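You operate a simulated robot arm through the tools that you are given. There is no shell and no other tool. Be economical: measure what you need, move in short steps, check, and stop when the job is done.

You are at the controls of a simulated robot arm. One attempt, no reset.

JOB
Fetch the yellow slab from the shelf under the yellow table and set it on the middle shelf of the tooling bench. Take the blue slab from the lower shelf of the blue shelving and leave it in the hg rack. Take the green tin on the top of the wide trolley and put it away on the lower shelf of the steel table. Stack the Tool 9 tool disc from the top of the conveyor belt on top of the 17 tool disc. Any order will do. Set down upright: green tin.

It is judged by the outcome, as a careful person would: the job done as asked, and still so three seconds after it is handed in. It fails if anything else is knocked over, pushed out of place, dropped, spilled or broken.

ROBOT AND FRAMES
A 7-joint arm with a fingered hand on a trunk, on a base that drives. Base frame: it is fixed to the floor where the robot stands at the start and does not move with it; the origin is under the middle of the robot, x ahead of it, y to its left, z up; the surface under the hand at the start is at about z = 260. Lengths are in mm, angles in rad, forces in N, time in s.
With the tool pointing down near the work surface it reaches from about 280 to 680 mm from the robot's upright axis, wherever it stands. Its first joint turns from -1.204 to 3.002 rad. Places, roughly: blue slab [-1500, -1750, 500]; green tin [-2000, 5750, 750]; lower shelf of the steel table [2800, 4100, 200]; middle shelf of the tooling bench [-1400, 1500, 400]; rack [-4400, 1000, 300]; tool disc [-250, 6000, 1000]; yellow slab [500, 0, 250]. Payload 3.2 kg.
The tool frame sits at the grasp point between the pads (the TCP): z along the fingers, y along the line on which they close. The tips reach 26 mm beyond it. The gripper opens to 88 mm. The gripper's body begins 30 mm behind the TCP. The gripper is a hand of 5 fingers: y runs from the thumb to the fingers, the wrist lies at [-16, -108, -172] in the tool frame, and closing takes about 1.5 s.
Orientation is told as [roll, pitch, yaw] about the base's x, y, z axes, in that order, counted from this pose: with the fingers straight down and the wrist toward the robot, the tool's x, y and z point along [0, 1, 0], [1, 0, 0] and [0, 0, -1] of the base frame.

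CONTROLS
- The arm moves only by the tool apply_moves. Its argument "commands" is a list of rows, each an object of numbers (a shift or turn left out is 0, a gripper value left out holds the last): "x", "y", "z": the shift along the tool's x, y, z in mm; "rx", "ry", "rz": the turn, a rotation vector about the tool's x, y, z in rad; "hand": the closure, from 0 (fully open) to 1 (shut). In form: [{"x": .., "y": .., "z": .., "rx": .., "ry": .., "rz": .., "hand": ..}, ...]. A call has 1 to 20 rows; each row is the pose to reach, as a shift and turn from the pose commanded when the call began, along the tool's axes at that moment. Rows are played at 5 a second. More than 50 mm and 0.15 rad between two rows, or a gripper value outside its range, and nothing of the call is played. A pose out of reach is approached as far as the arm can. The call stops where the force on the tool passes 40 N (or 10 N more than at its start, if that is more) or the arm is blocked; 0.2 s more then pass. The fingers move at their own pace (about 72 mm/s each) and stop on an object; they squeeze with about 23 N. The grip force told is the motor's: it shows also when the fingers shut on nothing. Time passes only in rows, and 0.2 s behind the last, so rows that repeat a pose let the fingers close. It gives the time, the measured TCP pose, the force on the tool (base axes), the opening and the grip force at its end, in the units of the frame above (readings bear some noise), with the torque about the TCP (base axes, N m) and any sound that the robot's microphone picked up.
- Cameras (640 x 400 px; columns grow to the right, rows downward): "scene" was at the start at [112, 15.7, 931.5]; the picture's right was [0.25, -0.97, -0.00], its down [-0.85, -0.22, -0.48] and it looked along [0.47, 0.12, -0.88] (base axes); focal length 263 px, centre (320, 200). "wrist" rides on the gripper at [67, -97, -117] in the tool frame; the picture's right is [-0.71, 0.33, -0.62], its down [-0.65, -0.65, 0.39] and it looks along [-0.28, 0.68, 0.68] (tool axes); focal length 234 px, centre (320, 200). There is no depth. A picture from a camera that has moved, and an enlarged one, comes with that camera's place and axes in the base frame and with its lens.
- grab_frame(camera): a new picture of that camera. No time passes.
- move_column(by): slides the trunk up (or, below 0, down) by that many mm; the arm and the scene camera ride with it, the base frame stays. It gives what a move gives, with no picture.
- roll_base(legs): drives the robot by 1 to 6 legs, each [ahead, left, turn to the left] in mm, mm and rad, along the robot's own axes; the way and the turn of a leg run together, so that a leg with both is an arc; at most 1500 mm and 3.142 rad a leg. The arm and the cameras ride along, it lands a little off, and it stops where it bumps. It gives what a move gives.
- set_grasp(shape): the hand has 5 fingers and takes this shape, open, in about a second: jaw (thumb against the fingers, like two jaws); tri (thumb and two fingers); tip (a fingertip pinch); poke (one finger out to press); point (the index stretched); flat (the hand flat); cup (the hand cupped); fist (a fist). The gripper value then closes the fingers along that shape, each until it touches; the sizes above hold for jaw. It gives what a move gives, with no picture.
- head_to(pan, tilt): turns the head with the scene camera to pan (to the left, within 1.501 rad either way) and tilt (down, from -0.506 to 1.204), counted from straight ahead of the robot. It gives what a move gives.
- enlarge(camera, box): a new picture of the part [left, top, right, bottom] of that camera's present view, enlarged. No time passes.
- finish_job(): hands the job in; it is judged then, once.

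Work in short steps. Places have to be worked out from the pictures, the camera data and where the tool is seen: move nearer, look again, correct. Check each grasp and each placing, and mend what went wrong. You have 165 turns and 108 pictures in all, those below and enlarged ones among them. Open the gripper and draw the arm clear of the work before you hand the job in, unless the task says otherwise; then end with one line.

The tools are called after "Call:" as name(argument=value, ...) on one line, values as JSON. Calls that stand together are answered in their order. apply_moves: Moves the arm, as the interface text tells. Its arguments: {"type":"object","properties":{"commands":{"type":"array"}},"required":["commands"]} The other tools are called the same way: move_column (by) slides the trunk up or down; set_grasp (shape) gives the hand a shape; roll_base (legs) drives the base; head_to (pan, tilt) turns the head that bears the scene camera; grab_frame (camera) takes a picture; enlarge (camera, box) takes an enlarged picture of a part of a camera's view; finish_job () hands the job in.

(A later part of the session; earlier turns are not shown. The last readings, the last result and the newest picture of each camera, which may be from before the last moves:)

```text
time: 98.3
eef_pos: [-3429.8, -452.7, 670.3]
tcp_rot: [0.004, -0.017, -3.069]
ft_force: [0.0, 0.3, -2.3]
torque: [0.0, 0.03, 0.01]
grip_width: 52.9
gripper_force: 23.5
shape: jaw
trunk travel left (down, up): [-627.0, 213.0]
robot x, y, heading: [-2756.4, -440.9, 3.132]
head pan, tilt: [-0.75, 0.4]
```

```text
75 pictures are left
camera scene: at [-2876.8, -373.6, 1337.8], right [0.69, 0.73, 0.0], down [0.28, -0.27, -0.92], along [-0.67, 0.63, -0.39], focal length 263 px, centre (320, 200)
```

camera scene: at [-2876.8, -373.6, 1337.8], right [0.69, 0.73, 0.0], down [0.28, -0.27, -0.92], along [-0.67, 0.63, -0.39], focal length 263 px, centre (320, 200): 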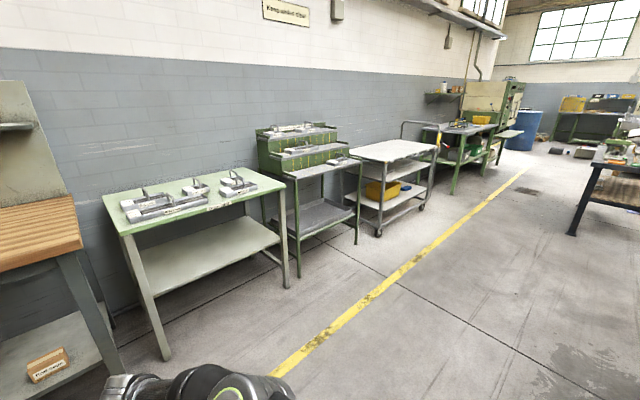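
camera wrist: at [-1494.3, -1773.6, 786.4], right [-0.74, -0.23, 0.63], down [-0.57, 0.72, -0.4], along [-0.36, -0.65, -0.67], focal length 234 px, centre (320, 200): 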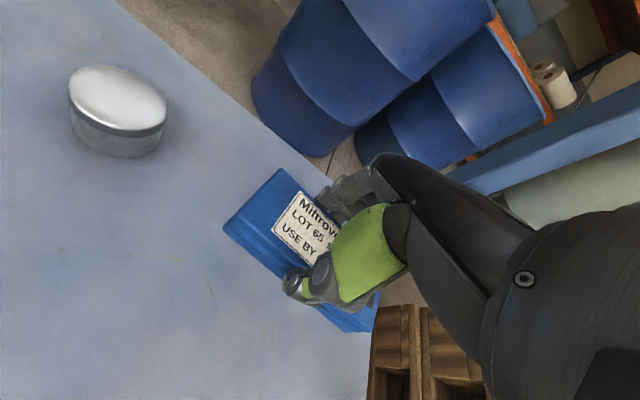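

The rack's front legs are at about x = -4180, y 630–1330, and the floor is clear. I'll strafe right and face it.

Call:
roll_base(legs=[[0, -1420, 0.0], [400, 0, 0.01]])

Call:
head_to(pan=0, tilt=0.5)

Call:
grab_frame(camera="scene")

```text
time: 107.3
eef_pos: [-3826.8, 914.9, 669.9]
tcp_rot: [0.003, -0.015, -3.037]
ft_force: [0.1, 0.0, -2.8]
torque: [-0.02, -0.04, 0.0]
grip_width: 53.0
gripper_force: 22.9
shape: jaw
trunk travel left (down, up): [-627.0, 213.0]
robot x, y, heading: [-3151.6, 950.4, -3.119]
head pan, tilt: [-0.75, 0.4]
```

```text
time: 108.4
eef_pos: [-3827.0, 914.8, 670.4]
tcp_rot: [0.004, -0.018, -3.036]
ft_force: [-0.4, -0.7, -1.9]
torque: [-0.05, -0.02, -0.03]
grip_width: 53.2
gripper_force: 23.2
shape: jaw
trunk travel left (down, up): [-627.0, 213.0]
robot x, y, heading: [-3155.3, 950.5, -3.115]
head pan, tilt: [0.0, 0.499]
```

```text
74 pictures are left
camera scene: at [-3298.4, 948.4, 1328.7], right [-0.03, 1.0, 0.0], down [0.48, 0.01, -0.88], along [-0.88, -0.02, -0.48], focal length 263 px, centre (320, 200)
```

scene: 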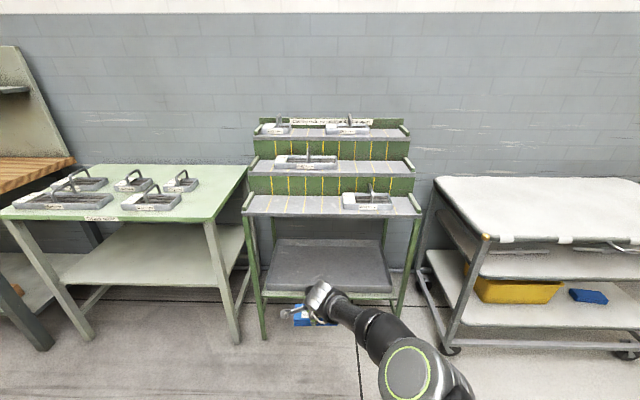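

I'll enlarge the rack's labels.

Call:
enlarge(camera="scene", box=[230, 105, 440, 236])

Call:
enlarge(camera="scene", box=[240, 220, 420, 333])

```text
3.05 times, centred on (335, 170) of scene
camera zoom: at [-3298.4, 948.4, 1328.7], right [-0.03, 1.0, 0.0], down [0.48, 0.01, -0.88], along [-0.88, -0.02, -0.48], focal length 800 px, centre (274, 290)
```

zoom: 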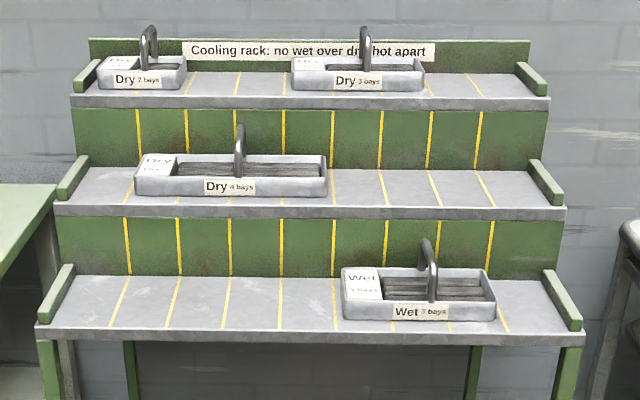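

```text
3.54 times, centred on (330, 276) of scene
camera zoom: at [-3298.4, 948.4, 1328.7], right [-0.03, 1.0, 0.0], down [0.48, 0.01, -0.88], along [-0.88, -0.02, -0.48], focal length 930 px, centre (285, -71)
```

zoom: 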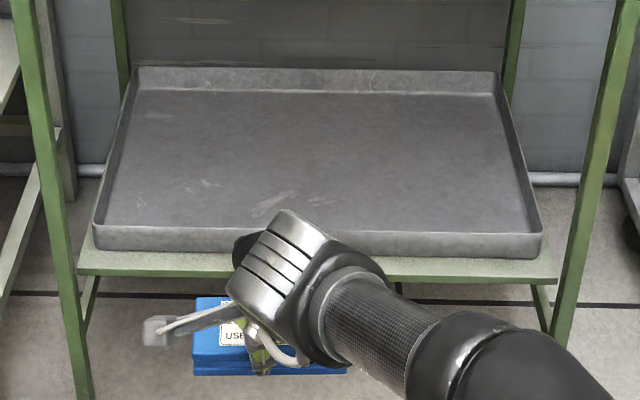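

The sign reads "Cooling rack", and its tray at about (-4400, 975, ~330) matches the given rack place exactly. I'll lower the trunk so the hand goes in between the tray rim (~390) and the lowest step (~770), and approach partway.

Call:
move_column(by=-190)

Call:
roll_base(legs=[[250, -60, -0.02]])

Call:
grab_frame(camera="wrist")

Call:
grab_frame(camera="scene")

```text
time: 110.5
eef_pos: [-3827.8, 915.1, 481.1]
tcp_rot: [0.003, -0.016, -3.036]
ft_force: [0.9, 0.6, -2.7]
torque: [-0.02, -0.02, -0.01]
grip_width: 52.9
gripper_force: 23.4
shape: jaw
trunk travel left (down, up): [-437.0, 403.0]
robot x, y, heading: [-3158.1, 954.2, -3.122]
head pan, tilt: [0.0, 0.499]
```

```text
time: 112.4
eef_pos: [-4082.5, 983.5, 480.8]
tcp_rot: [0.006, -0.016, -3.06]
ft_force: [-0.4, -1.0, -3.8]
torque: [-0.05, 0.0, 0.0]
grip_width: 53.0
gripper_force: 22.9
shape: jaw
trunk travel left (down, up): [-437.0, 403.0]
robot x, y, heading: [-3409.9, 1007.1, -3.132]
head pan, tilt: [0.0, 0.499]
```

```text
71 pictures are left
camera wrist: at [-3978.5, 926.0, 596.1], right [-0.38, 0.68, 0.63], down [0.59, 0.7, -0.4], along [-0.71, 0.22, -0.67], focal length 234 px, centre (320, 200)
```

wrist: 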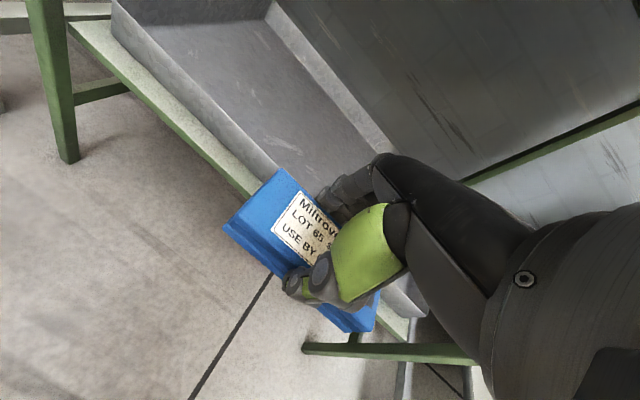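

```text
70 pictures are left
camera scene: at [-3553.8, 1006.5, 1138.6], right [0.0, 1.0, 0.0], down [0.48, 0.0, -0.88], along [-0.88, 0.0, -0.48], focal length 263 px, centre (320, 200)
```

scene: 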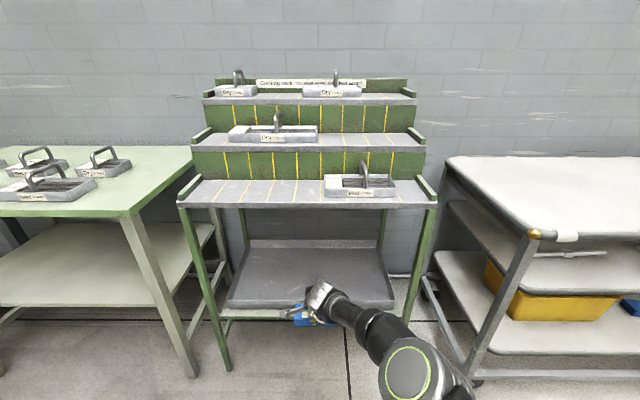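

The hand is at the right height, between the tray rim and the lowest step. I'll drive 235 mm in.

Call:
roll_base(legs=[[235, 0, 0]])

Call:
grab_frame(camera="wrist")

Call:
grab_frame(camera="scene")

```text
time: 114.1
eef_pos: [-4317.7, 982.7, 479.7]
tcp_rot: [0.004, -0.015, -3.061]
ft_force: [-0.2, 0.3, -2.9]
torque: [-0.02, -0.04, -0.04]
grip_width: 53.1
gripper_force: 23.2
shape: jaw
trunk travel left (down, up): [-437.0, 403.0]
robot x, y, heading: [-3645.4, 1004.7, -3.135]
head pan, tilt: [0.0, 0.499]
```

```text
69 pictures are left
camera wrist: at [-4213.5, 925.7, 596.0], right [-0.38, 0.68, 0.63], down [0.59, 0.7, -0.4], along [-0.71, 0.22, -0.67], focal length 234 px, centre (320, 200)
```

wrist: 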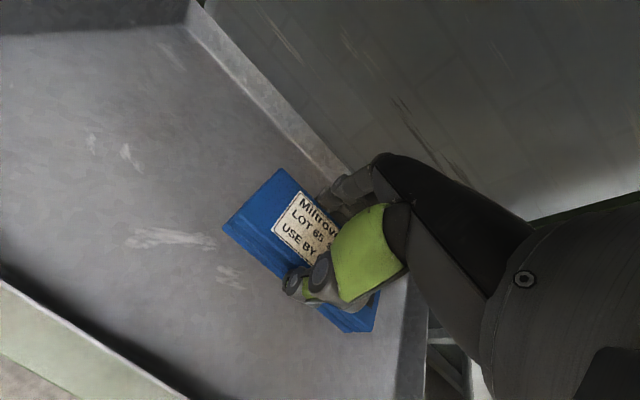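

```text
68 pictures are left
camera scene: at [-3788.8, 1005.6, 1138.6], right [0.0, 1.0, 0.0], down [0.48, 0.0, -0.88], along [-0.88, 0.0, -0.48], focal length 263 px, centre (320, 200)
```

scene: 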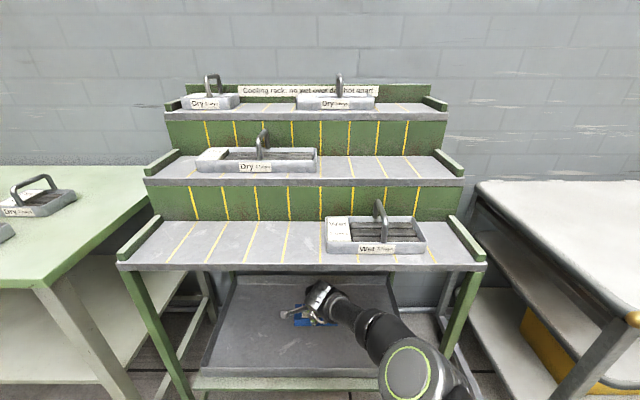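

The slab is well inside the tray. I'll lower with the trunk.

Call:
move_column(by=-85)

Call:
grab_frame(camera="wrist")

```text
time: 115.3
eef_pos: [-4317.5, 983.0, 396.0]
tcp_rot: [0.003, -0.017, -3.06]
ft_force: [0.2, -0.4, -2.5]
torque: [-0.03, 0.01, 0.03]
grip_width: 52.8
gripper_force: 23.4
shape: jaw
trunk travel left (down, up): [-352.0, 488.0]
robot x, y, heading: [-3647.2, 1009.2, -3.138]
head pan, tilt: [0.0, 0.499]
```

```text
67 pictures are left
camera wrist: at [-4213.2, 925.7, 511.4], right [-0.38, 0.68, 0.63], down [0.59, 0.7, -0.4], along [-0.71, 0.22, -0.67], focal length 234 px, centre (320, 200)
```

wrist: 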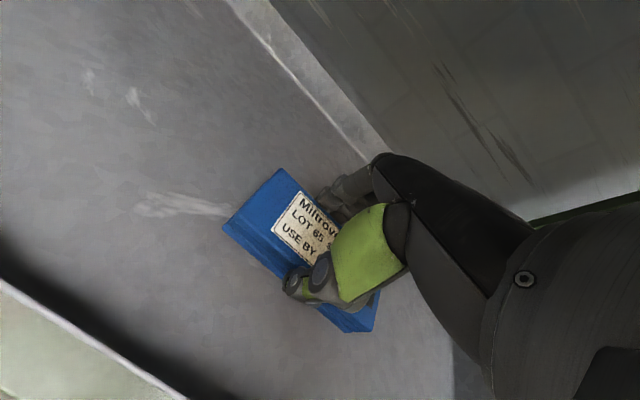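

There is no contact yet. I'll continue down until it touches.

Call:
move_column(by=-45)

Call:
move_column(by=-30)

```text
time: 116.2
eef_pos: [-4317.9, 983.6, 359.8]
tcp_rot: [0.005, -0.031, -3.059]
ft_force: [3.0, 1.0, 27.4]
torque: [0.03, -0.25, 0.0]
grip_width: 54.1
gripper_force: 22.8
shape: jaw
trunk travel left (down, up): [-307.0, 533.0]
robot x, y, heading: [-3644.8, 1008.2, -3.141]
head pan, tilt: [0.0, 0.499]
```

```text
time: 116.5
eef_pos: [-4321.2, 982.6, 359.7]
tcp_rot: [0.009, -0.04, -3.063]
ft_force: [8.7, 1.0, 21.4]
torque: [0.07, -0.6, -0.1]
grip_width: 53.0
gripper_force: 23.0
shape: jaw
trunk travel left (down, up): [-302.0, 538.0]
robot x, y, heading: [-3644.7, 1006.9, -3.134]
head pan, tilt: [0.0, 0.499]
stopped: the force on the tool passed its limit at 46 N (the readings are from after the stop); the commanded pose is now the measured one
```

Contact was made at TCP z ≈ 360, so the slab is on the tray floor. I'll ease up slightly, open, and raise.

Call:
move_column(by=5)

Call:
apply_moves(commands=[{"hand": 0.8}, {"hand": 0.6}, {"hand": 0.4}, {"hand": 0.2}, {"hand": 0}, {"hand": 0}, {"hand": 0}, {"hand": 0}])

Call:
move_column(by=90)

Call:
grab_frame(camera="wrist")

```text
time: 117.1
eef_pos: [-4321.0, 984.1, 359.2]
tcp_rot: [0.007, -0.031, -3.061]
ft_force: [3.2, -0.3, 12.8]
torque: [0.05, -0.33, -0.04]
grip_width: 53.3
gripper_force: 23.2
shape: jaw
trunk travel left (down, up): [-307.0, 533.0]
robot x, y, heading: [-3647.6, 1009.7, -3.139]
head pan, tilt: [0.0, 0.499]
```

```text
time: 118.9
eef_pos: [-4320.9, 983.9, 358.0]
tcp_rot: [0.007, -0.03, -3.062]
ft_force: [-0.3, 0.2, -0.3]
torque: [0.0, 0.0, 0.01]
grip_width: 88.0
gripper_force: 0.1
shape: jaw
trunk travel left (down, up): [-307.0, 533.0]
robot x, y, heading: [-3643.5, 1008.3, -3.139]
head pan, tilt: [0.0, 0.499]
```

```text
time: 120.1
eef_pos: [-4320.4, 982.6, 446.9]
tcp_rot: [0.005, -0.028, -3.061]
ft_force: [-0.8, 0.6, -0.7]
torque: [-0.03, -0.01, 0.01]
grip_width: 87.9
gripper_force: 0.0
shape: jaw
trunk travel left (down, up): [-397.0, 443.0]
robot x, y, heading: [-3644.6, 1003.1, -3.134]
head pan, tilt: [0.0, 0.499]
```

```text
66 pictures are left
camera wrist: at [-4215.4, 925.6, 562.4], right [-0.37, 0.68, 0.63], down [0.59, 0.7, -0.41], along [-0.72, 0.22, -0.66], focal length 234 px, centre (320, 200)
```

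wrist: 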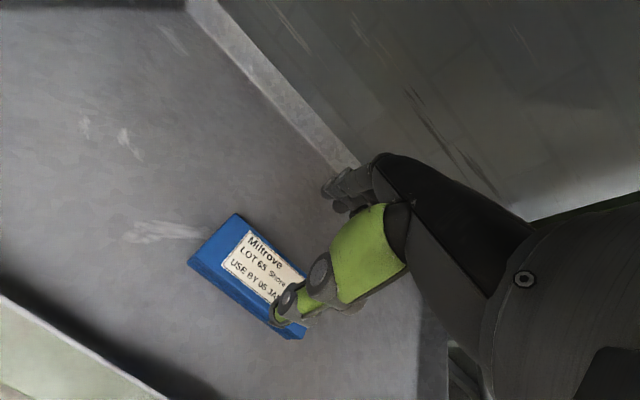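

The blue slab lies flat in the tray. I'll raise a bit, back out, and look north.

Call:
move_column(by=30)

Call:
roll_base(legs=[[-550, 0, 0], [0, 0, -1.57]])

Call:
head_to(pan=-0.2, tilt=0.25)

Call:
grab_frame(camera="scene")

```text
time: 120.9
eef_pos: [-4320.7, 984.1, 477.6]
tcp_rot: [0.006, -0.029, -3.061]
ft_force: [0.7, -0.6, 0.5]
torque: [0.03, 0.0, 0.02]
grip_width: 87.8
gripper_force: 0.1
shape: jaw
trunk travel left (down, up): [-427.0, 413.0]
robot x, y, heading: [-3647.0, 1008.8, -3.14]
head pan, tilt: [0.0, 0.499]
```

```text
time: 127.9
eef_pos: [-3110.1, 1684.6, 478.9]
tcp_rot: [0.006, -0.03, 1.649]
ft_force: [1.1, -0.9, 0.5]
torque: [-0.03, 0.0, 0.0]
grip_width: 87.6
gripper_force: 0.2
shape: jaw
trunk travel left (down, up): [-427.0, 413.0]
robot x, y, heading: [-3093.4, 1006.6, 1.572]
head pan, tilt: [0.0, 0.499]
```

```text
time: 128.7
eef_pos: [-3110.1, 1685.1, 478.3]
tcp_rot: [0.009, -0.03, 1.648]
ft_force: [0.9, -0.4, -1.3]
torque: [0.0, 0.0, 0.01]
grip_width: 87.8
gripper_force: 0.0
shape: jaw
trunk travel left (down, up): [-427.0, 413.0]
robot x, y, heading: [-3088.3, 1010.7, 1.574]
head pan, tilt: [-0.201, 0.25]
```

```text
65 pictures are left
camera scene: at [-3070.8, 1150.5, 1152.7], right [0.98, -0.2, 0.0], down [-0.05, -0.24, -0.97], along [0.19, 0.95, -0.25], focal length 263 px, centre (320, 200)
```

scene: 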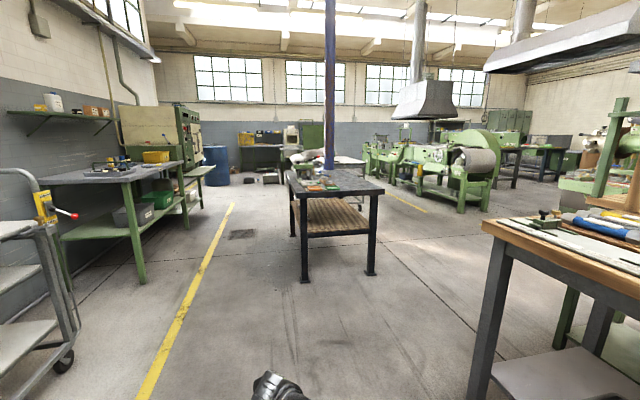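

The wide trolley should lie behind the dark table, near column 330. I'll enlarge that region.

Call:
enlarge(camera="scene", box=[220, 100, 520, 288])

```text
2.13 times, centred on (370, 194) of scene
camera zoom: at [-3070.8, 1150.5, 1152.7], right [0.98, -0.2, 0.0], down [-0.05, -0.24, -0.97], along [0.19, 0.95, -0.25], focal length 559 px, centre (214, 213)
```

zoom: 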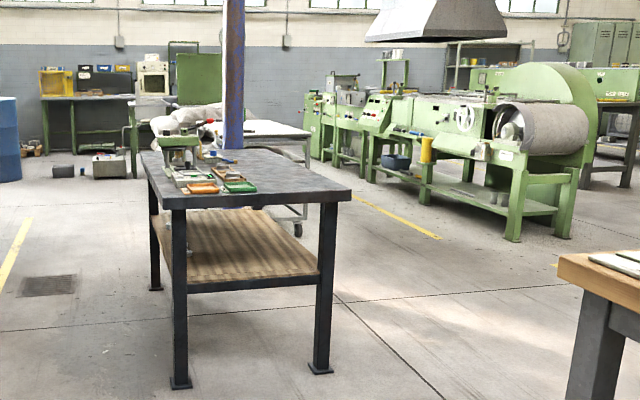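

I'll take the west lane (x ≈ -3200) north past the dark table.

Call:
roll_base(legs=[[1450, 70, 0], [1450, 70, 0]])

Call:
head_to(pan=-0.6, tilt=0.3)

Call:
grab_frame(camera="scene")

```text
time: 142.7
eef_pos: [-3299.7, 4574.2, 478.4]
tcp_rot: [0.007, -0.03, 1.663]
ft_force: [0.1, 0.4, -0.5]
torque: [0.0, 0.02, -0.03]
grip_width: 87.9
gripper_force: 0.0
shape: jaw
trunk travel left (down, up): [-427.0, 413.0]
robot x, y, heading: [-3264.8, 3901.9, 1.588]
head pan, tilt: [-0.201, 0.25]
```

```text
time: 143.5
eef_pos: [-3298.8, 4574.3, 478.4]
tcp_rot: [0.008, -0.029, 1.662]
ft_force: [0.5, 0.3, -0.1]
torque: [-0.01, 0.01, 0.01]
grip_width: 87.8
gripper_force: 0.1
shape: jaw
trunk travel left (down, up): [-427.0, 413.0]
robot x, y, heading: [-3268.4, 3896.5, 1.586]
head pan, tilt: [-0.6, 0.3]
```

```text
63 pictures are left
camera scene: at [-3218.3, 4027.0, 1148.0], right [0.83, -0.55, 0.0], down [-0.16, -0.25, -0.96], along [0.53, 0.8, -0.3], focal length 263 px, centre (320, 200)
```

scene: 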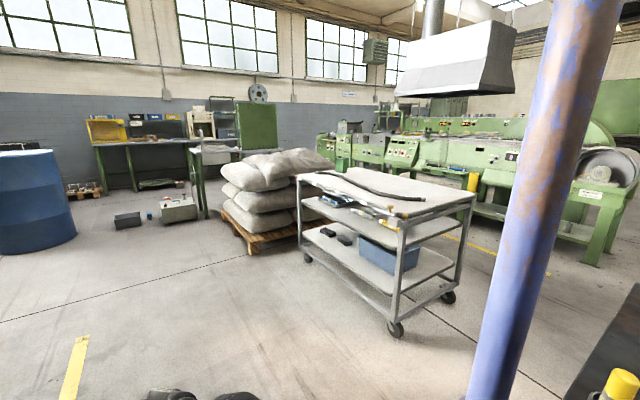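

That trolley seems to have no tin on it, so I'll enlarge the view to check.

Call:
enlarge(camera="scene", box=[270, 110, 510, 260])

Call:
enlarge(camera="scene", box=[70, 70, 310, 220])

```text
2.67 times, centred on (390, 185) of scene
camera zoom: at [-3218.3, 4027.0, 1148.0], right [0.83, -0.55, 0.0], down [-0.16, -0.25, -0.96], along [0.53, 0.8, -0.3], focal length 700 px, centre (133, 240)
```

zoom: 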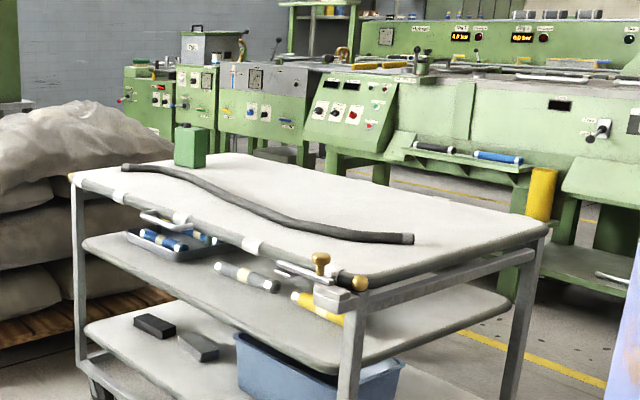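

```text
2.67 times, centred on (190, 145) of scene
camera zoom: at [-3218.3, 4027.0, 1148.0], right [0.83, -0.55, 0.0], down [-0.16, -0.25, -0.96], along [0.53, 0.8, -0.3], focal length 700 px, centre (667, 347)
```

zoom: 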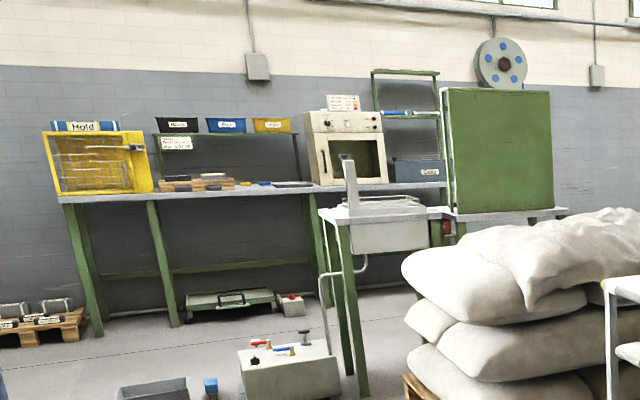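

The green tin (a square can with a cap) is on the trolley top near its far end, at about (-1850, 5760, 710). It is best reached from the east lane, and the pillar and dark table block the direct way. I'll go back south, pass through the corridor at y ≈ 2530, and reach the east lane.

Call:
roll_base(legs=[[-1400, 0, 0], [-300, 0, 0], [0, 0, -1.586], [0, 330, 0], [1450, 0, 0], [450, 0, 0]])

Call:
head_to(pan=1.2, tilt=0.3)

Call:
grab_frame(camera="scene")

```text
time: 166.9
eef_pos: [-685.3, 2439.0, 477.1]
tcp_rot: [0.007, -0.028, 0.029]
ft_force: [-0.2, 0.4, -1.1]
torque: [-0.03, -0.01, 0.0]
grip_width: 87.8
gripper_force: 0.1
shape: jaw
trunk travel left (down, up): [-427.0, 413.0]
robot x, y, heading: [-1361.4, 2450.1, -0.051]
head pan, tilt: [-0.6, 0.3]
```

```text
time: 168.7
eef_pos: [-685.5, 2436.8, 478.6]
tcp_rot: [0.005, -0.029, 0.029]
ft_force: [-0.5, 0.4, -0.3]
torque: [0.01, 0.04, -0.02]
grip_width: 87.8
gripper_force: 0.1
shape: jaw
trunk travel left (down, up): [-427.0, 413.0]
robot x, y, heading: [-1361.2, 2452.0, -0.045]
head pan, tilt: [1.201, 0.3]
```

```text
60 pictures are left
camera scene: at [-1275.4, 2532.2, 1148.0], right [0.91, -0.41, 0.0], down [-0.12, -0.27, -0.96], along [0.39, 0.87, -0.3], focal length 263 px, centre (320, 200)
```

scene: 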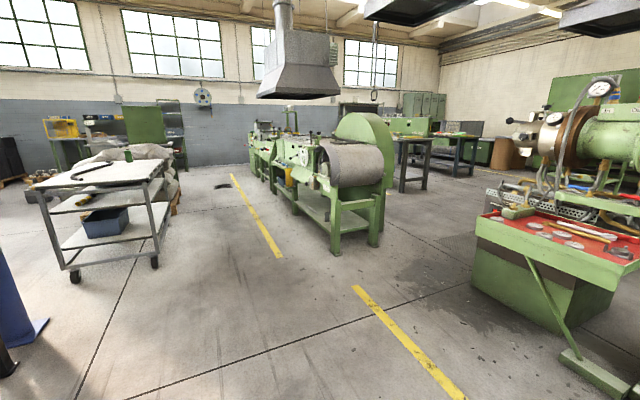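

The lane is clear between the trolley (x = -1684) and the machine (x = -277). I'll go north along x ≈ -950 and face west at the tin, with the trunk raised.

Call:
roll_base(legs=[[0, 0, 1.615], [1450, -210, 0], [1450, -210, 0], [300, 0, 0], [0, 0, 1.57]])

Call:
move_column(by=400)

Call:
head_to(pan=0, tilt=0.55)

Call:
grab_frame(camera="scene")

```text
time: 191.6
eef_pos: [-1631.9, 5773.2, 476.2]
tcp_rot: [-0.033, -0.016, 3.012]
ft_force: [15.3, 4.8, 6.5]
torque: [0.07, 0.14, -0.2]
grip_width: 81.1
gripper_force: 0.0
shape: jaw
trunk travel left (down, up): [-427.0, 413.0]
robot x, y, heading: [-963.4, 5652.8, 2.97]
head pan, tilt: [1.201, 0.3]
stopped in leg 5: the force on the tool passed its limit at 70 N (the readings are from after the stop); the commanded pose is now the measured one
```

```text
time: 193.5
eef_pos: [-1626.4, 5773.7, 648.9]
tcp_rot: [-0.041, 0.007, 3.008]
ft_force: [5.3, 6.0, -2.6]
torque: [0.09, -0.2, -0.28]
grip_width: 84.7
gripper_force: 0.1
shape: jaw
trunk travel left (down, up): [-612.0, 228.0]
robot x, y, heading: [-964.9, 5653.7, 2.975]
head pan, tilt: [1.201, 0.3]
stopped: the force on the tool passed its limit at 50 N (the readings are from after the stop); the commanded pose is now the measured one
```

```text
time: 194.9
eef_pos: [-1626.0, 5772.6, 650.1]
tcp_rot: [-0.037, 0.005, 3.013]
ft_force: [10.6, 9.6, 0.5]
torque: [0.1, 0.05, -0.52]
grip_width: 84.7
gripper_force: 0.1
shape: jaw
trunk travel left (down, up): [-612.0, 228.0]
robot x, y, heading: [-967.1, 5652.9, 2.976]
head pan, tilt: [0.0, 0.55]
```

```text
59 pictures are left
camera scene: at [-1102.6, 5679.4, 1309.9], right [0.17, 0.99, 0.0], down [0.51, -0.09, -0.85], along [-0.84, 0.14, -0.52], focal length 263 px, centre (320, 200)
```

scene: 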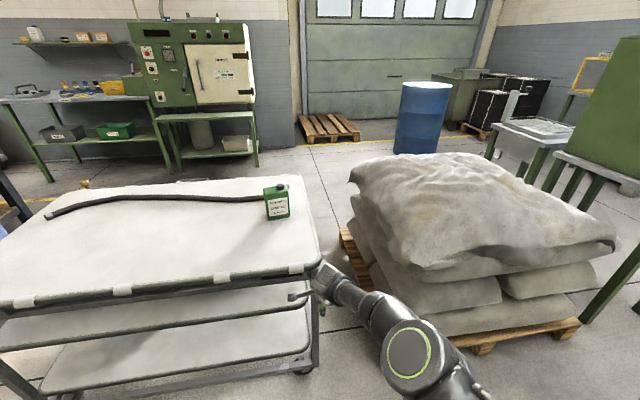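

The turn bumped the hand against the trolley's corner, and raising then caught something. I'll look with the wrist camera before freeing it.

Call:
grab_frame(camera="wrist")

Call:
enlarge(camera="scene", box=[240, 200, 440, 325])

```text
58 pictures are left
camera wrist: at [-1539.5, 5689.2, 764.7], right [-0.24, 0.72, 0.65], down [0.74, 0.57, -0.36], along [-0.63, 0.39, -0.67], focal length 234 px, centre (320, 200)
```

wrist: 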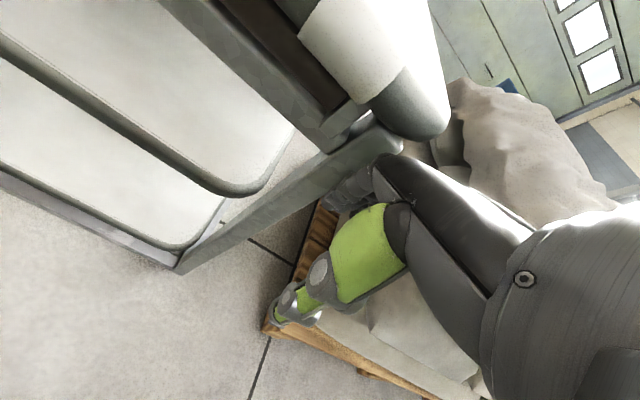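

```text
3.20 times, centred on (340, 262) of scene
camera zoom: at [-1102.6, 5679.4, 1309.9], right [0.17, 0.99, 0.0], down [0.51, -0.09, -0.85], along [-0.84, 0.14, -0.52], focal length 840 px, centre (256, 0)
```

zoom: 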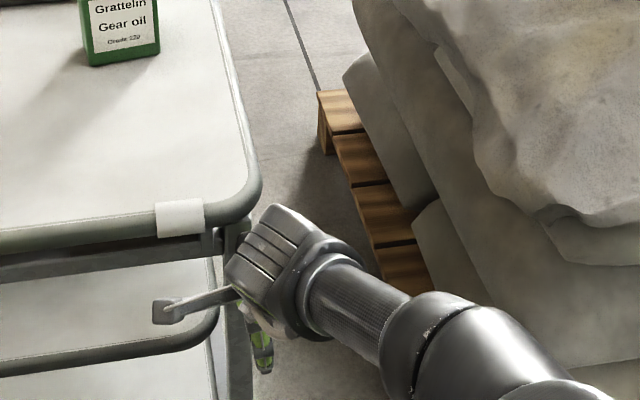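

The hand is just north of the trolley's NE corner post. I'll slide right (north) 50 mm, away from the post, and then back off east.

Call:
roll_base(legs=[[0, -50, 0], [-300, 0, 0]])

Call:
grab_frame(camera="scene")

```text
time: 197.4
eef_pos: [-1321.9, 5772.4, 649.3]
tcp_rot: [-0.039, 0.006, 3.005]
ft_force: [0.8, 0.2, 0.4]
torque: [0.02, 0.0, 0.01]
grip_width: 88.0
gripper_force: 0.1
shape: jaw
trunk travel left (down, up): [-612.0, 228.0]
robot x, y, heading: [-661.0, 5649.4, 2.972]
head pan, tilt: [0.0, 0.55]
```

```text
56 pictures are left
camera scene: at [-799.6, 5675.9, 1309.7], right [0.17, 0.98, 0.0], down [0.51, -0.09, -0.85], along [-0.84, 0.15, -0.52], focal length 263 px, centre (320, 200)
```

scene: 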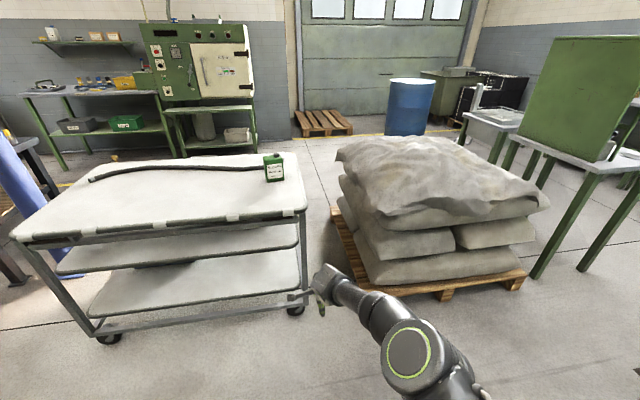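

The hand is free, and the trolley still stands square with the tin upright. I'll check the trolley's casters against the floor joint to see whether it shifted.

Call:
enlarge(camera="scene", box=[60, 220, 340, 395])

```text
2.29 times, centred on (200, 308) of scene
camera zoom: at [-799.6, 5675.9, 1309.7], right [0.17, 0.98, 0.0], down [0.51, -0.09, -0.85], along [-0.84, 0.15, -0.52], focal length 600 px, centre (594, -46)
```

zoom: 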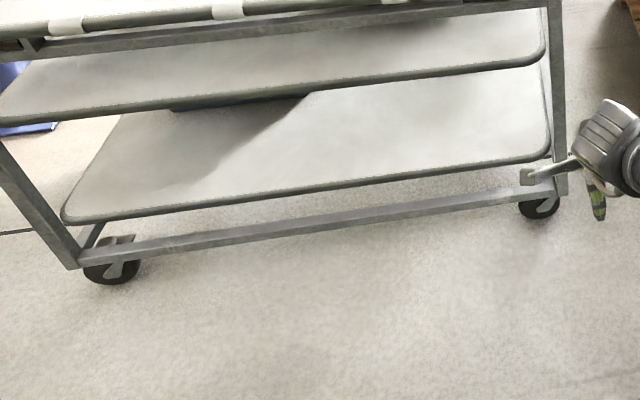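

The casters are square and still about 180 mm from the floor joint, as before, so the trolley did not move noticeably. I'll raise the trunk and the arm well above the tin before approaching.

Call:
move_column(by=220)

Call:
apply_moves(commands=[{"z": -35, "ry": 0.02}, {"z": -70, "ry": 0.037}, {"z": -105, "ry": 0.037}, {"z": -120, "ry": 0.037}, {"z": -120, "ry": 0.037}])

Call:
roll_base(legs=[[0, 0, 0.15]])

Call:
grab_frame(camera="scene")

```text
time: 199.8
eef_pos: [-1322.5, 5772.9, 868.9]
tcp_rot: [-0.037, 0.006, 3.007]
ft_force: [0.2, 0.1, 0.8]
torque: [-0.01, 0.0, 0.02]
grip_width: 87.9
gripper_force: 0.1
shape: jaw
trunk travel left (down, up): [-832.0, 8.0]
robot x, y, heading: [-662.8, 5652.3, 2.966]
head pan, tilt: [0.0, 0.55]
```

```text
time: 201.0
eef_pos: [-1322.7, 5768.3, 990.2]
tcp_rot: [-0.002, 0.007, 3.008]
ft_force: [0.3, -0.2, 0.3]
torque: [0.05, 0.04, -0.04]
grip_width: 87.8
gripper_force: 0.0
shape: jaw
trunk travel left (down, up): [-832.0, 8.0]
robot x, y, heading: [-662.3, 5654.1, 2.966]
head pan, tilt: [0.0, 0.55]
```

```text
time: 202.0
eef_pos: [-1334.3, 5667.2, 989.4]
tcp_rot: [-0.001, 0.008, -3.124]
ft_force: [-0.8, 0.0, 0.3]
torque: [0.0, 0.01, 0.0]
grip_width: 87.9
gripper_force: 0.0
shape: jaw
trunk travel left (down, up): [-832.0, 8.0]
robot x, y, heading: [-662.3, 5657.4, 3.12]
head pan, tilt: [0.0, 0.55]
```

```text
54 pictures are left
camera scene: at [-802.5, 5654.8, 1529.6], right [0.02, 1.0, 0.0], down [0.52, -0.01, -0.85], along [-0.85, 0.02, -0.52], focal length 263 px, centre (320, 200)
```

scene: 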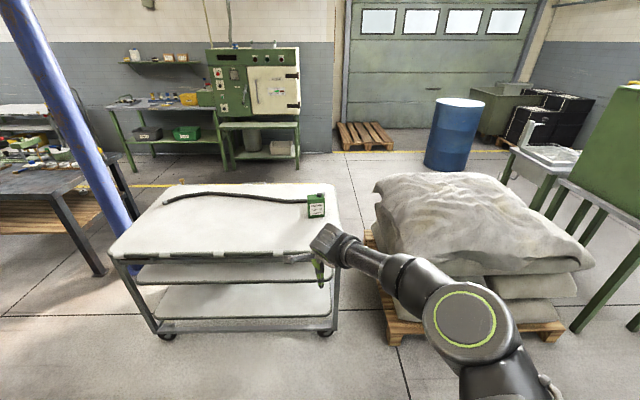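

I'll drive 400 mm ahead at this height (fingertips about 960, tin top below 900) and look with the wrist camera.

Call:
roll_base(legs=[[400, 0, 0.02]])

Call:
grab_frame(camera="wrist")

Call:
grab_frame(camera="scene")

```text
time: 204.5
eef_pos: [-1733.8, 5655.9, 989.6]
tcp_rot: [-0.002, 0.007, -3.101]
ft_force: [0.0, -0.2, -0.3]
torque: [0.03, 0.01, -0.01]
grip_width: 88.0
gripper_force: 0.1
shape: jaw
trunk travel left (down, up): [-832.0, 8.0]
robot x, y, heading: [-1062.9, 5654.0, -3.132]
head pan, tilt: [0.0, 0.55]
```

```text
53 pictures are left
camera wrist: at [-1634.9, 5592.5, 1107.2], right [-0.36, 0.69, 0.62], down [0.63, 0.68, -0.38], along [-0.69, 0.25, -0.68], focal length 234 px, centre (320, 200)
```

wrist: 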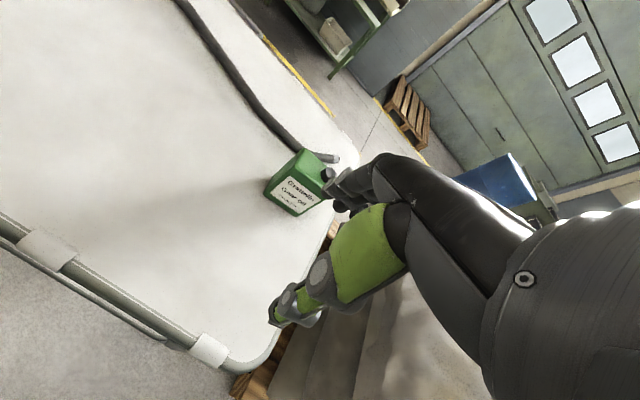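

```text
52 pictures are left
camera scene: at [-1202.9, 5655.7, 1529.7], right [0.0, 1.0, 0.0], down [0.52, 0.0, -0.85], along [-0.85, 0.0, -0.52], focal length 263 px, centre (320, 200)
```

scene: 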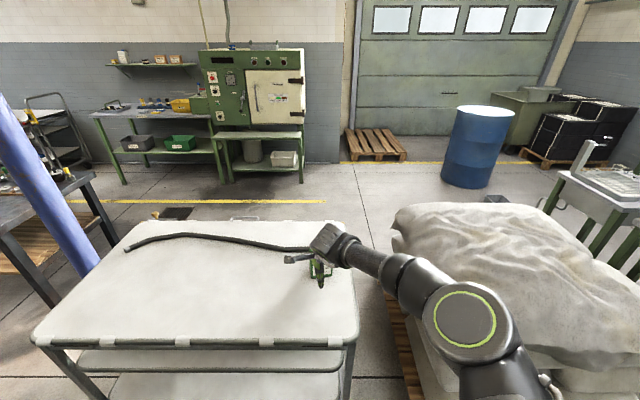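

I'll enlarge the tin in the wrist view to measure its pose.

Call:
enlarge(camera="wrist", box=[240, 130, 368, 210])

```text
5.00 times, centred on (304, 170) of wrist
camera zoom: at [-1634.9, 5592.5, 1107.2], right [-0.36, 0.69, 0.62], down [0.63, 0.68, -0.38], along [-0.69, 0.25, -0.68], focal length 1171 px, centre (400, 350)
```

zoom: 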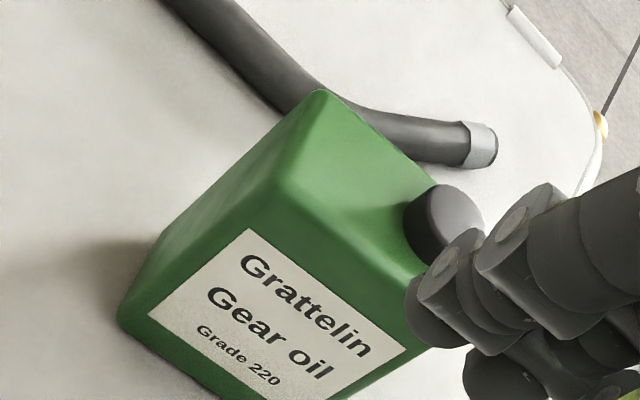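

The tin is about 72 × 58 mm and 115 mm tall, with its top at about z = 820 and a low cap on its north end. Its centre is near (-1975, 5657), turned about 0.19 rad. I'll yaw the hand and drive over it.

Call:
apply_moves(commands=[{"rz": -0.08}, {"rz": -0.15}, {"rz": -0.15}])

Call:
roll_base(legs=[[225, 0, 0]])

Call:
grab_frame(camera="wrist")

```text
time: 205.3
eef_pos: [-1733.6, 5655.7, 989.6]
tcp_rot: [0.0, 0.006, -2.952]
ft_force: [0.3, -0.2, 0.8]
torque: [0.0, 0.01, 0.02]
grip_width: 87.8
gripper_force: 0.0
shape: jaw
trunk travel left (down, up): [-832.0, 8.0]
robot x, y, heading: [-1066.2, 5658.7, -3.14]
head pan, tilt: [0.0, 0.55]
```

```text
time: 207.0
eef_pos: [-1958.0, 5654.5, 989.8]
tcp_rot: [0.0, 0.005, -2.95]
ft_force: [-0.1, 0.3, 1.0]
torque: [-0.04, 0.01, 0.01]
grip_width: 87.8
gripper_force: 0.0
shape: jaw
trunk travel left (down, up): [-832.0, 8.0]
robot x, y, heading: [-1286.4, 5654.9, -3.138]
head pan, tilt: [0.0, 0.55]
```

```text
50 pictures are left
camera wrist: at [-1850.3, 5607.1, 1107.4], right [-0.46, 0.63, 0.62], down [0.52, 0.76, -0.39], along [-0.72, 0.15, -0.68], focal length 234 px, centre (320, 200)
```

wrist: 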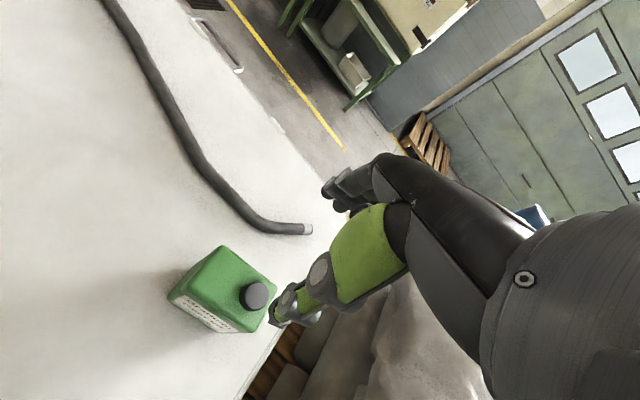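

Triangulating again, the tin top is at z ≈ 855, the cap top at about 876, and the centre is at (-1934, 5655). I'll move back 24 mm, adjust the yaw, and lower to just above it.

Call:
apply_moves(commands=[{"y": -12, "x": 2, "rz": 0.04, "z": 10}, {"y": -24, "x": 4, "rz": 0.07, "z": 20}, {"y": -24, "x": 4, "rz": 0.07, "z": 50}, {"y": -24, "x": 4, "rz": 0.07, "z": 80}, {"y": -24, "x": 4, "rz": 0.07, "z": 80}, {"y": -24, "x": 4, "rz": 0.07, "z": 80}])

Call:
grab_frame(camera="wrist")

Call:
enlarge(camera="scene", box=[240, 200, 440, 325])

```text
time: 208.4
eef_pos: [-1931.5, 5654.3, 909.7]
tcp_rot: [0.001, 0.008, -3.021]
ft_force: [-0.1, 0.1, 0.6]
torque: [0.0, -0.01, -0.03]
grip_width: 87.6
gripper_force: 0.2
shape: jaw
trunk travel left (down, up): [-832.0, 8.0]
robot x, y, heading: [-1286.6, 5654.9, -3.138]
head pan, tilt: [0.0, 0.55]
```

```text
49 pictures are left
camera wrist: at [-1827.7, 5599.2, 1027.5], right [-0.42, 0.66, 0.62], down [0.57, 0.72, -0.38], along [-0.7, 0.2, -0.68], focal length 234 px, centre (320, 200)
```

wrist: 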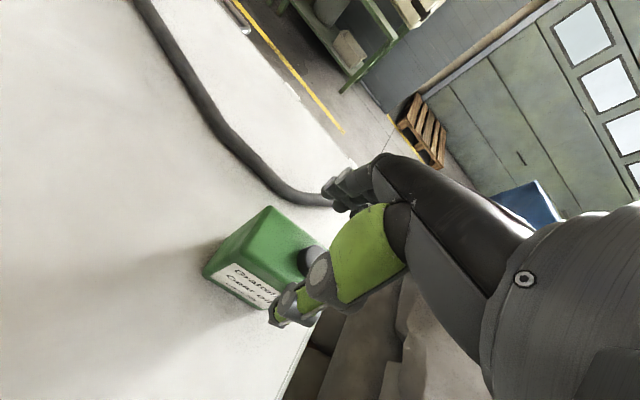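

```text
3.20 times, centred on (340, 262) of scene
camera zoom: at [-1427.2, 5655.0, 1529.6], right [0.0, 1.0, 0.0], down [0.52, 0.0, -0.85], along [-0.85, 0.0, -0.52], focal length 840 px, centre (256, 0)
```

zoom: 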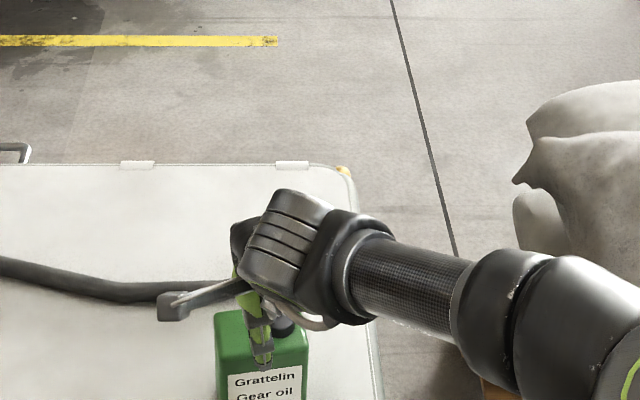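

The hand is centred over the tin with its thumb on the east side. I'll lower slowly about 58 mm.

Call:
apply_moves(commands=[{"z": 15}, {"z": 30}, {"z": 42}, {"z": 50}, {"z": 57}, {"z": 57}])

Call:
grab_frame(camera="wrist")

```text
time: 209.8
eef_pos: [-1934.1, 5656.5, 852.6]
tcp_rot: [0.001, 0.006, -3.021]
ft_force: [-0.9, -0.8, 0.2]
torque: [0.02, 0.01, -0.02]
grip_width: 87.8
gripper_force: 0.1
shape: jaw
trunk travel left (down, up): [-832.0, 8.0]
robot x, y, heading: [-1282.6, 5658.7, -3.139]
head pan, tilt: [0.0, 0.55]
```

```text
47 pictures are left
camera wrist: at [-1829.8, 5601.0, 970.6], right [-0.42, 0.66, 0.62], down [0.57, 0.72, -0.38], along [-0.7, 0.2, -0.68], focal length 234 px, centre (320, 200)
```

wrist: 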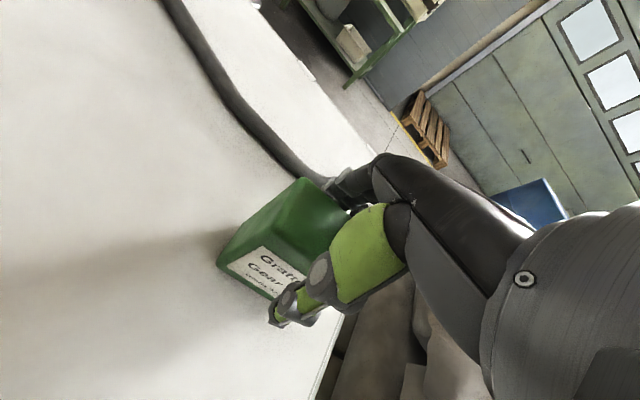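

There is no contact. I'll go 10 mm lower for a better hold and close.

Call:
apply_moves(commands=[{"z": 5}, {"z": 9}, {"z": 9, "hand": 0.3}, {"z": 9, "hand": 0.6}, {"z": 9, "hand": 1}, {"z": 9, "hand": 1}, {"z": 9, "hand": 1}, {"z": 9, "hand": 1}, {"z": 9, "hand": 1}, {"z": 9, "hand": 1}, {"z": 9, "hand": 1}])

Call:
grab_frame(camera="wrist")

```text
time: 212.2
eef_pos: [-1932.7, 5654.8, 846.6]
tcp_rot: [0.001, 0.002, -3.021]
ft_force: [-4.8, -0.1, 10.9]
torque: [0.0, 0.14, 0.06]
grip_width: 51.3
gripper_force: 23.2
shape: jaw
trunk travel left (down, up): [-832.0, 8.0]
robot x, y, heading: [-1284.8, 5659.4, -3.138]
head pan, tilt: [0.0, 0.55]
```

```text
46 pictures are left
camera wrist: at [-1828.7, 5600.6, 962.7], right [-0.42, 0.66, 0.62], down [0.57, 0.72, -0.39], along [-0.71, 0.2, -0.68], focal length 234 px, centre (320, 200)
```

wrist: 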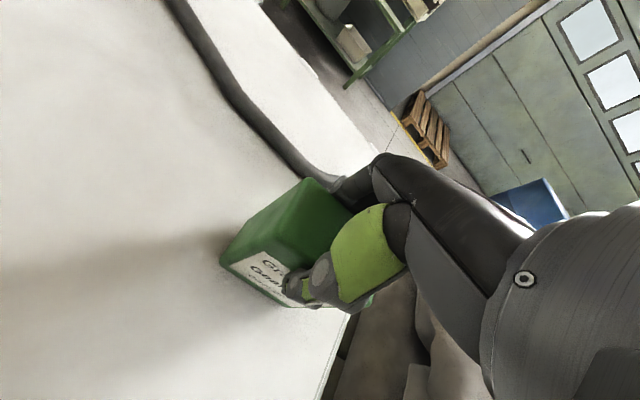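

The tin is gripped at 51 mm and 23 N. I'll lift it with the arm and watch the load.

Call:
apply_moves(commands=[{"z": -10, "hand": 1}, {"z": -25, "hand": 1}, {"z": -45, "hand": 1}, {"z": -70, "hand": 1}, {"z": -90, "hand": 1}, {"z": -90, "hand": 1}])

Call:
grab_frame(camera="wrist")

```text
time: 213.6
eef_pos: [-1933.6, 5655.6, 933.1]
tcp_rot: [0.002, 0.009, -3.022]
ft_force: [-0.2, -0.4, -3.6]
torque: [0.01, 0.0, 0.0]
grip_width: 51.0
gripper_force: 23.1
shape: jaw
trunk travel left (down, up): [-832.0, 8.0]
robot x, y, heading: [-1287.5, 5656.8, -3.137]
head pan, tilt: [0.0, 0.55]
```

```text
45 pictures are left
camera wrist: at [-1829.7, 5600.4, 1051.2], right [-0.42, 0.66, 0.62], down [0.57, 0.72, -0.38], along [-0.7, 0.2, -0.68], focal length 234 px, centre (320, 200)
```

wrist: 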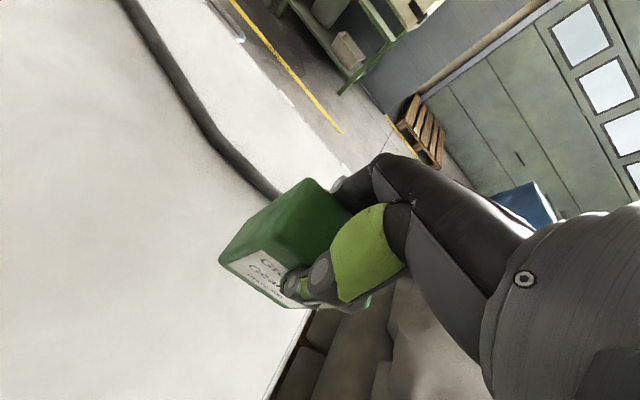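

The tin is held and the hose is undisturbed. I'll back off, turn south down the lane to y ≈ 4050, then face east to look for the steel table.

Call:
roll_base(legs=[[-550, 0, 0], [0, 0, 1.57], [1450, 0, 0], [120, 0, 0], [0, 0, 1.567]])

Call:
head_to(pan=0, tilt=0.3)

Call:
grab_frame(camera="scene")

```text
time: 232.1
eef_pos: [-70.6, 4096.6, 933.0]
tcp_rot: [0.0, 0.006, 0.123]
ft_force: [0.9, -0.7, -3.9]
torque: [-0.05, 0.0, -0.02]
grip_width: 49.9
gripper_force: 22.9
shape: jaw
trunk travel left (down, up): [-832.0, 8.0]
robot x, y, heading: [-720.7, 4096.7, 0.008]
head pan, tilt: [0.0, 0.55]
```

```text
time: 232.8
eef_pos: [-70.4, 4097.8, 934.2]
tcp_rot: [0.001, 0.007, 0.123]
ft_force: [0.1, -0.2, -4.9]
torque: [0.0, 0.0, 0.02]
grip_width: 49.9
gripper_force: 23.3
shape: jaw
trunk travel left (down, up): [-832.0, 8.0]
robot x, y, heading: [-718.3, 4094.4, 0.002]
head pan, tilt: [0.0, 0.3]
```

```text
44 pictures are left
camera scene: at [-575.1, 4094.6, 1552.4], right [0.01, -1.0, 0.0], down [-0.3, 0.0, -0.95], along [0.95, 0.01, -0.3], focal length 263 px, centre (320, 200)
```

scene: 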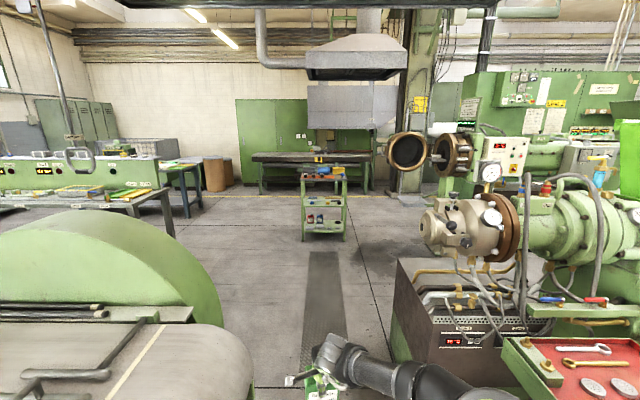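

I'll enlarge the stand straight ahead, at about (2700, 4100).

Call:
enlarge(camera="scene", box=[230, 130, 410, 243])

```text
3.54 times, centred on (320, 186) of scene
camera zoom: at [-575.1, 4094.6, 1552.4], right [0.01, -1.0, 0.0], down [-0.3, 0.0, -0.95], along [0.95, 0.01, -0.3], focal length 930 px, centre (320, 248)
```

zoom: 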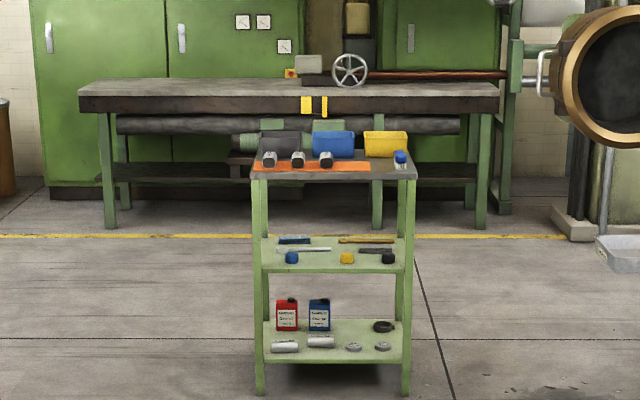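

The steel table is the small stand ahead. Its lower shelf (z ≈ 130–150) already holds a red and a blue tin, its middle shelf is at about z = 460, and the front strip of the lower shelf is free. I'll drive through the passage centred at y ≈ 3980 and stop short of it.

Call:
roll_base(legs=[[0, -115, 0], [1450, 0, 0], [800, 0, 0]])

Call:
head_to(pan=0.1, tilt=0.75)

Call:
grab_frame(camera="scene")

```text
time: 244.6
eef_pos: [2159.0, 3963.3, 933.1]
tcp_rot: [0.0, 0.007, 0.103]
ft_force: [0.5, -0.5, -4.2]
torque: [-0.02, 0.0, -0.01]
grip_width: 50.0
gripper_force: 23.2
shape: jaw
trunk travel left (down, up): [-832.0, 8.0]
robot x, y, heading: [1512.2, 3974.1, -0.017]
head pan, tilt: [0.0, 0.3]
```

```text
time: 245.5
eef_pos: [2159.3, 3963.4, 933.5]
tcp_rot: [0.001, 0.007, 0.102]
ft_force: [-0.4, -0.6, -4.4]
torque: [0.01, -0.02, -0.03]
grip_width: 50.0
gripper_force: 23.1
shape: jaw
trunk travel left (down, up): [-832.0, 8.0]
robot x, y, heading: [1509.1, 3971.8, -0.013]
head pan, tilt: [0.099, 0.75]
```

```text
42 pictures are left
camera scene: at [1644.7, 3980.5, 1512.2], right [0.08, -1.0, 0.0], down [-0.68, -0.06, -0.73], along [0.73, 0.06, -0.68], focal length 263 px, centre (320, 200)
```

scene: 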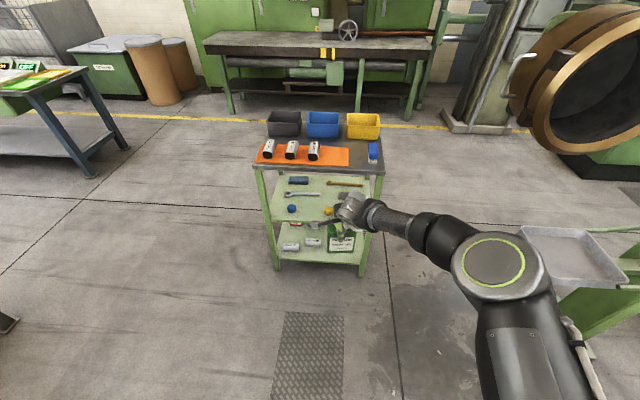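

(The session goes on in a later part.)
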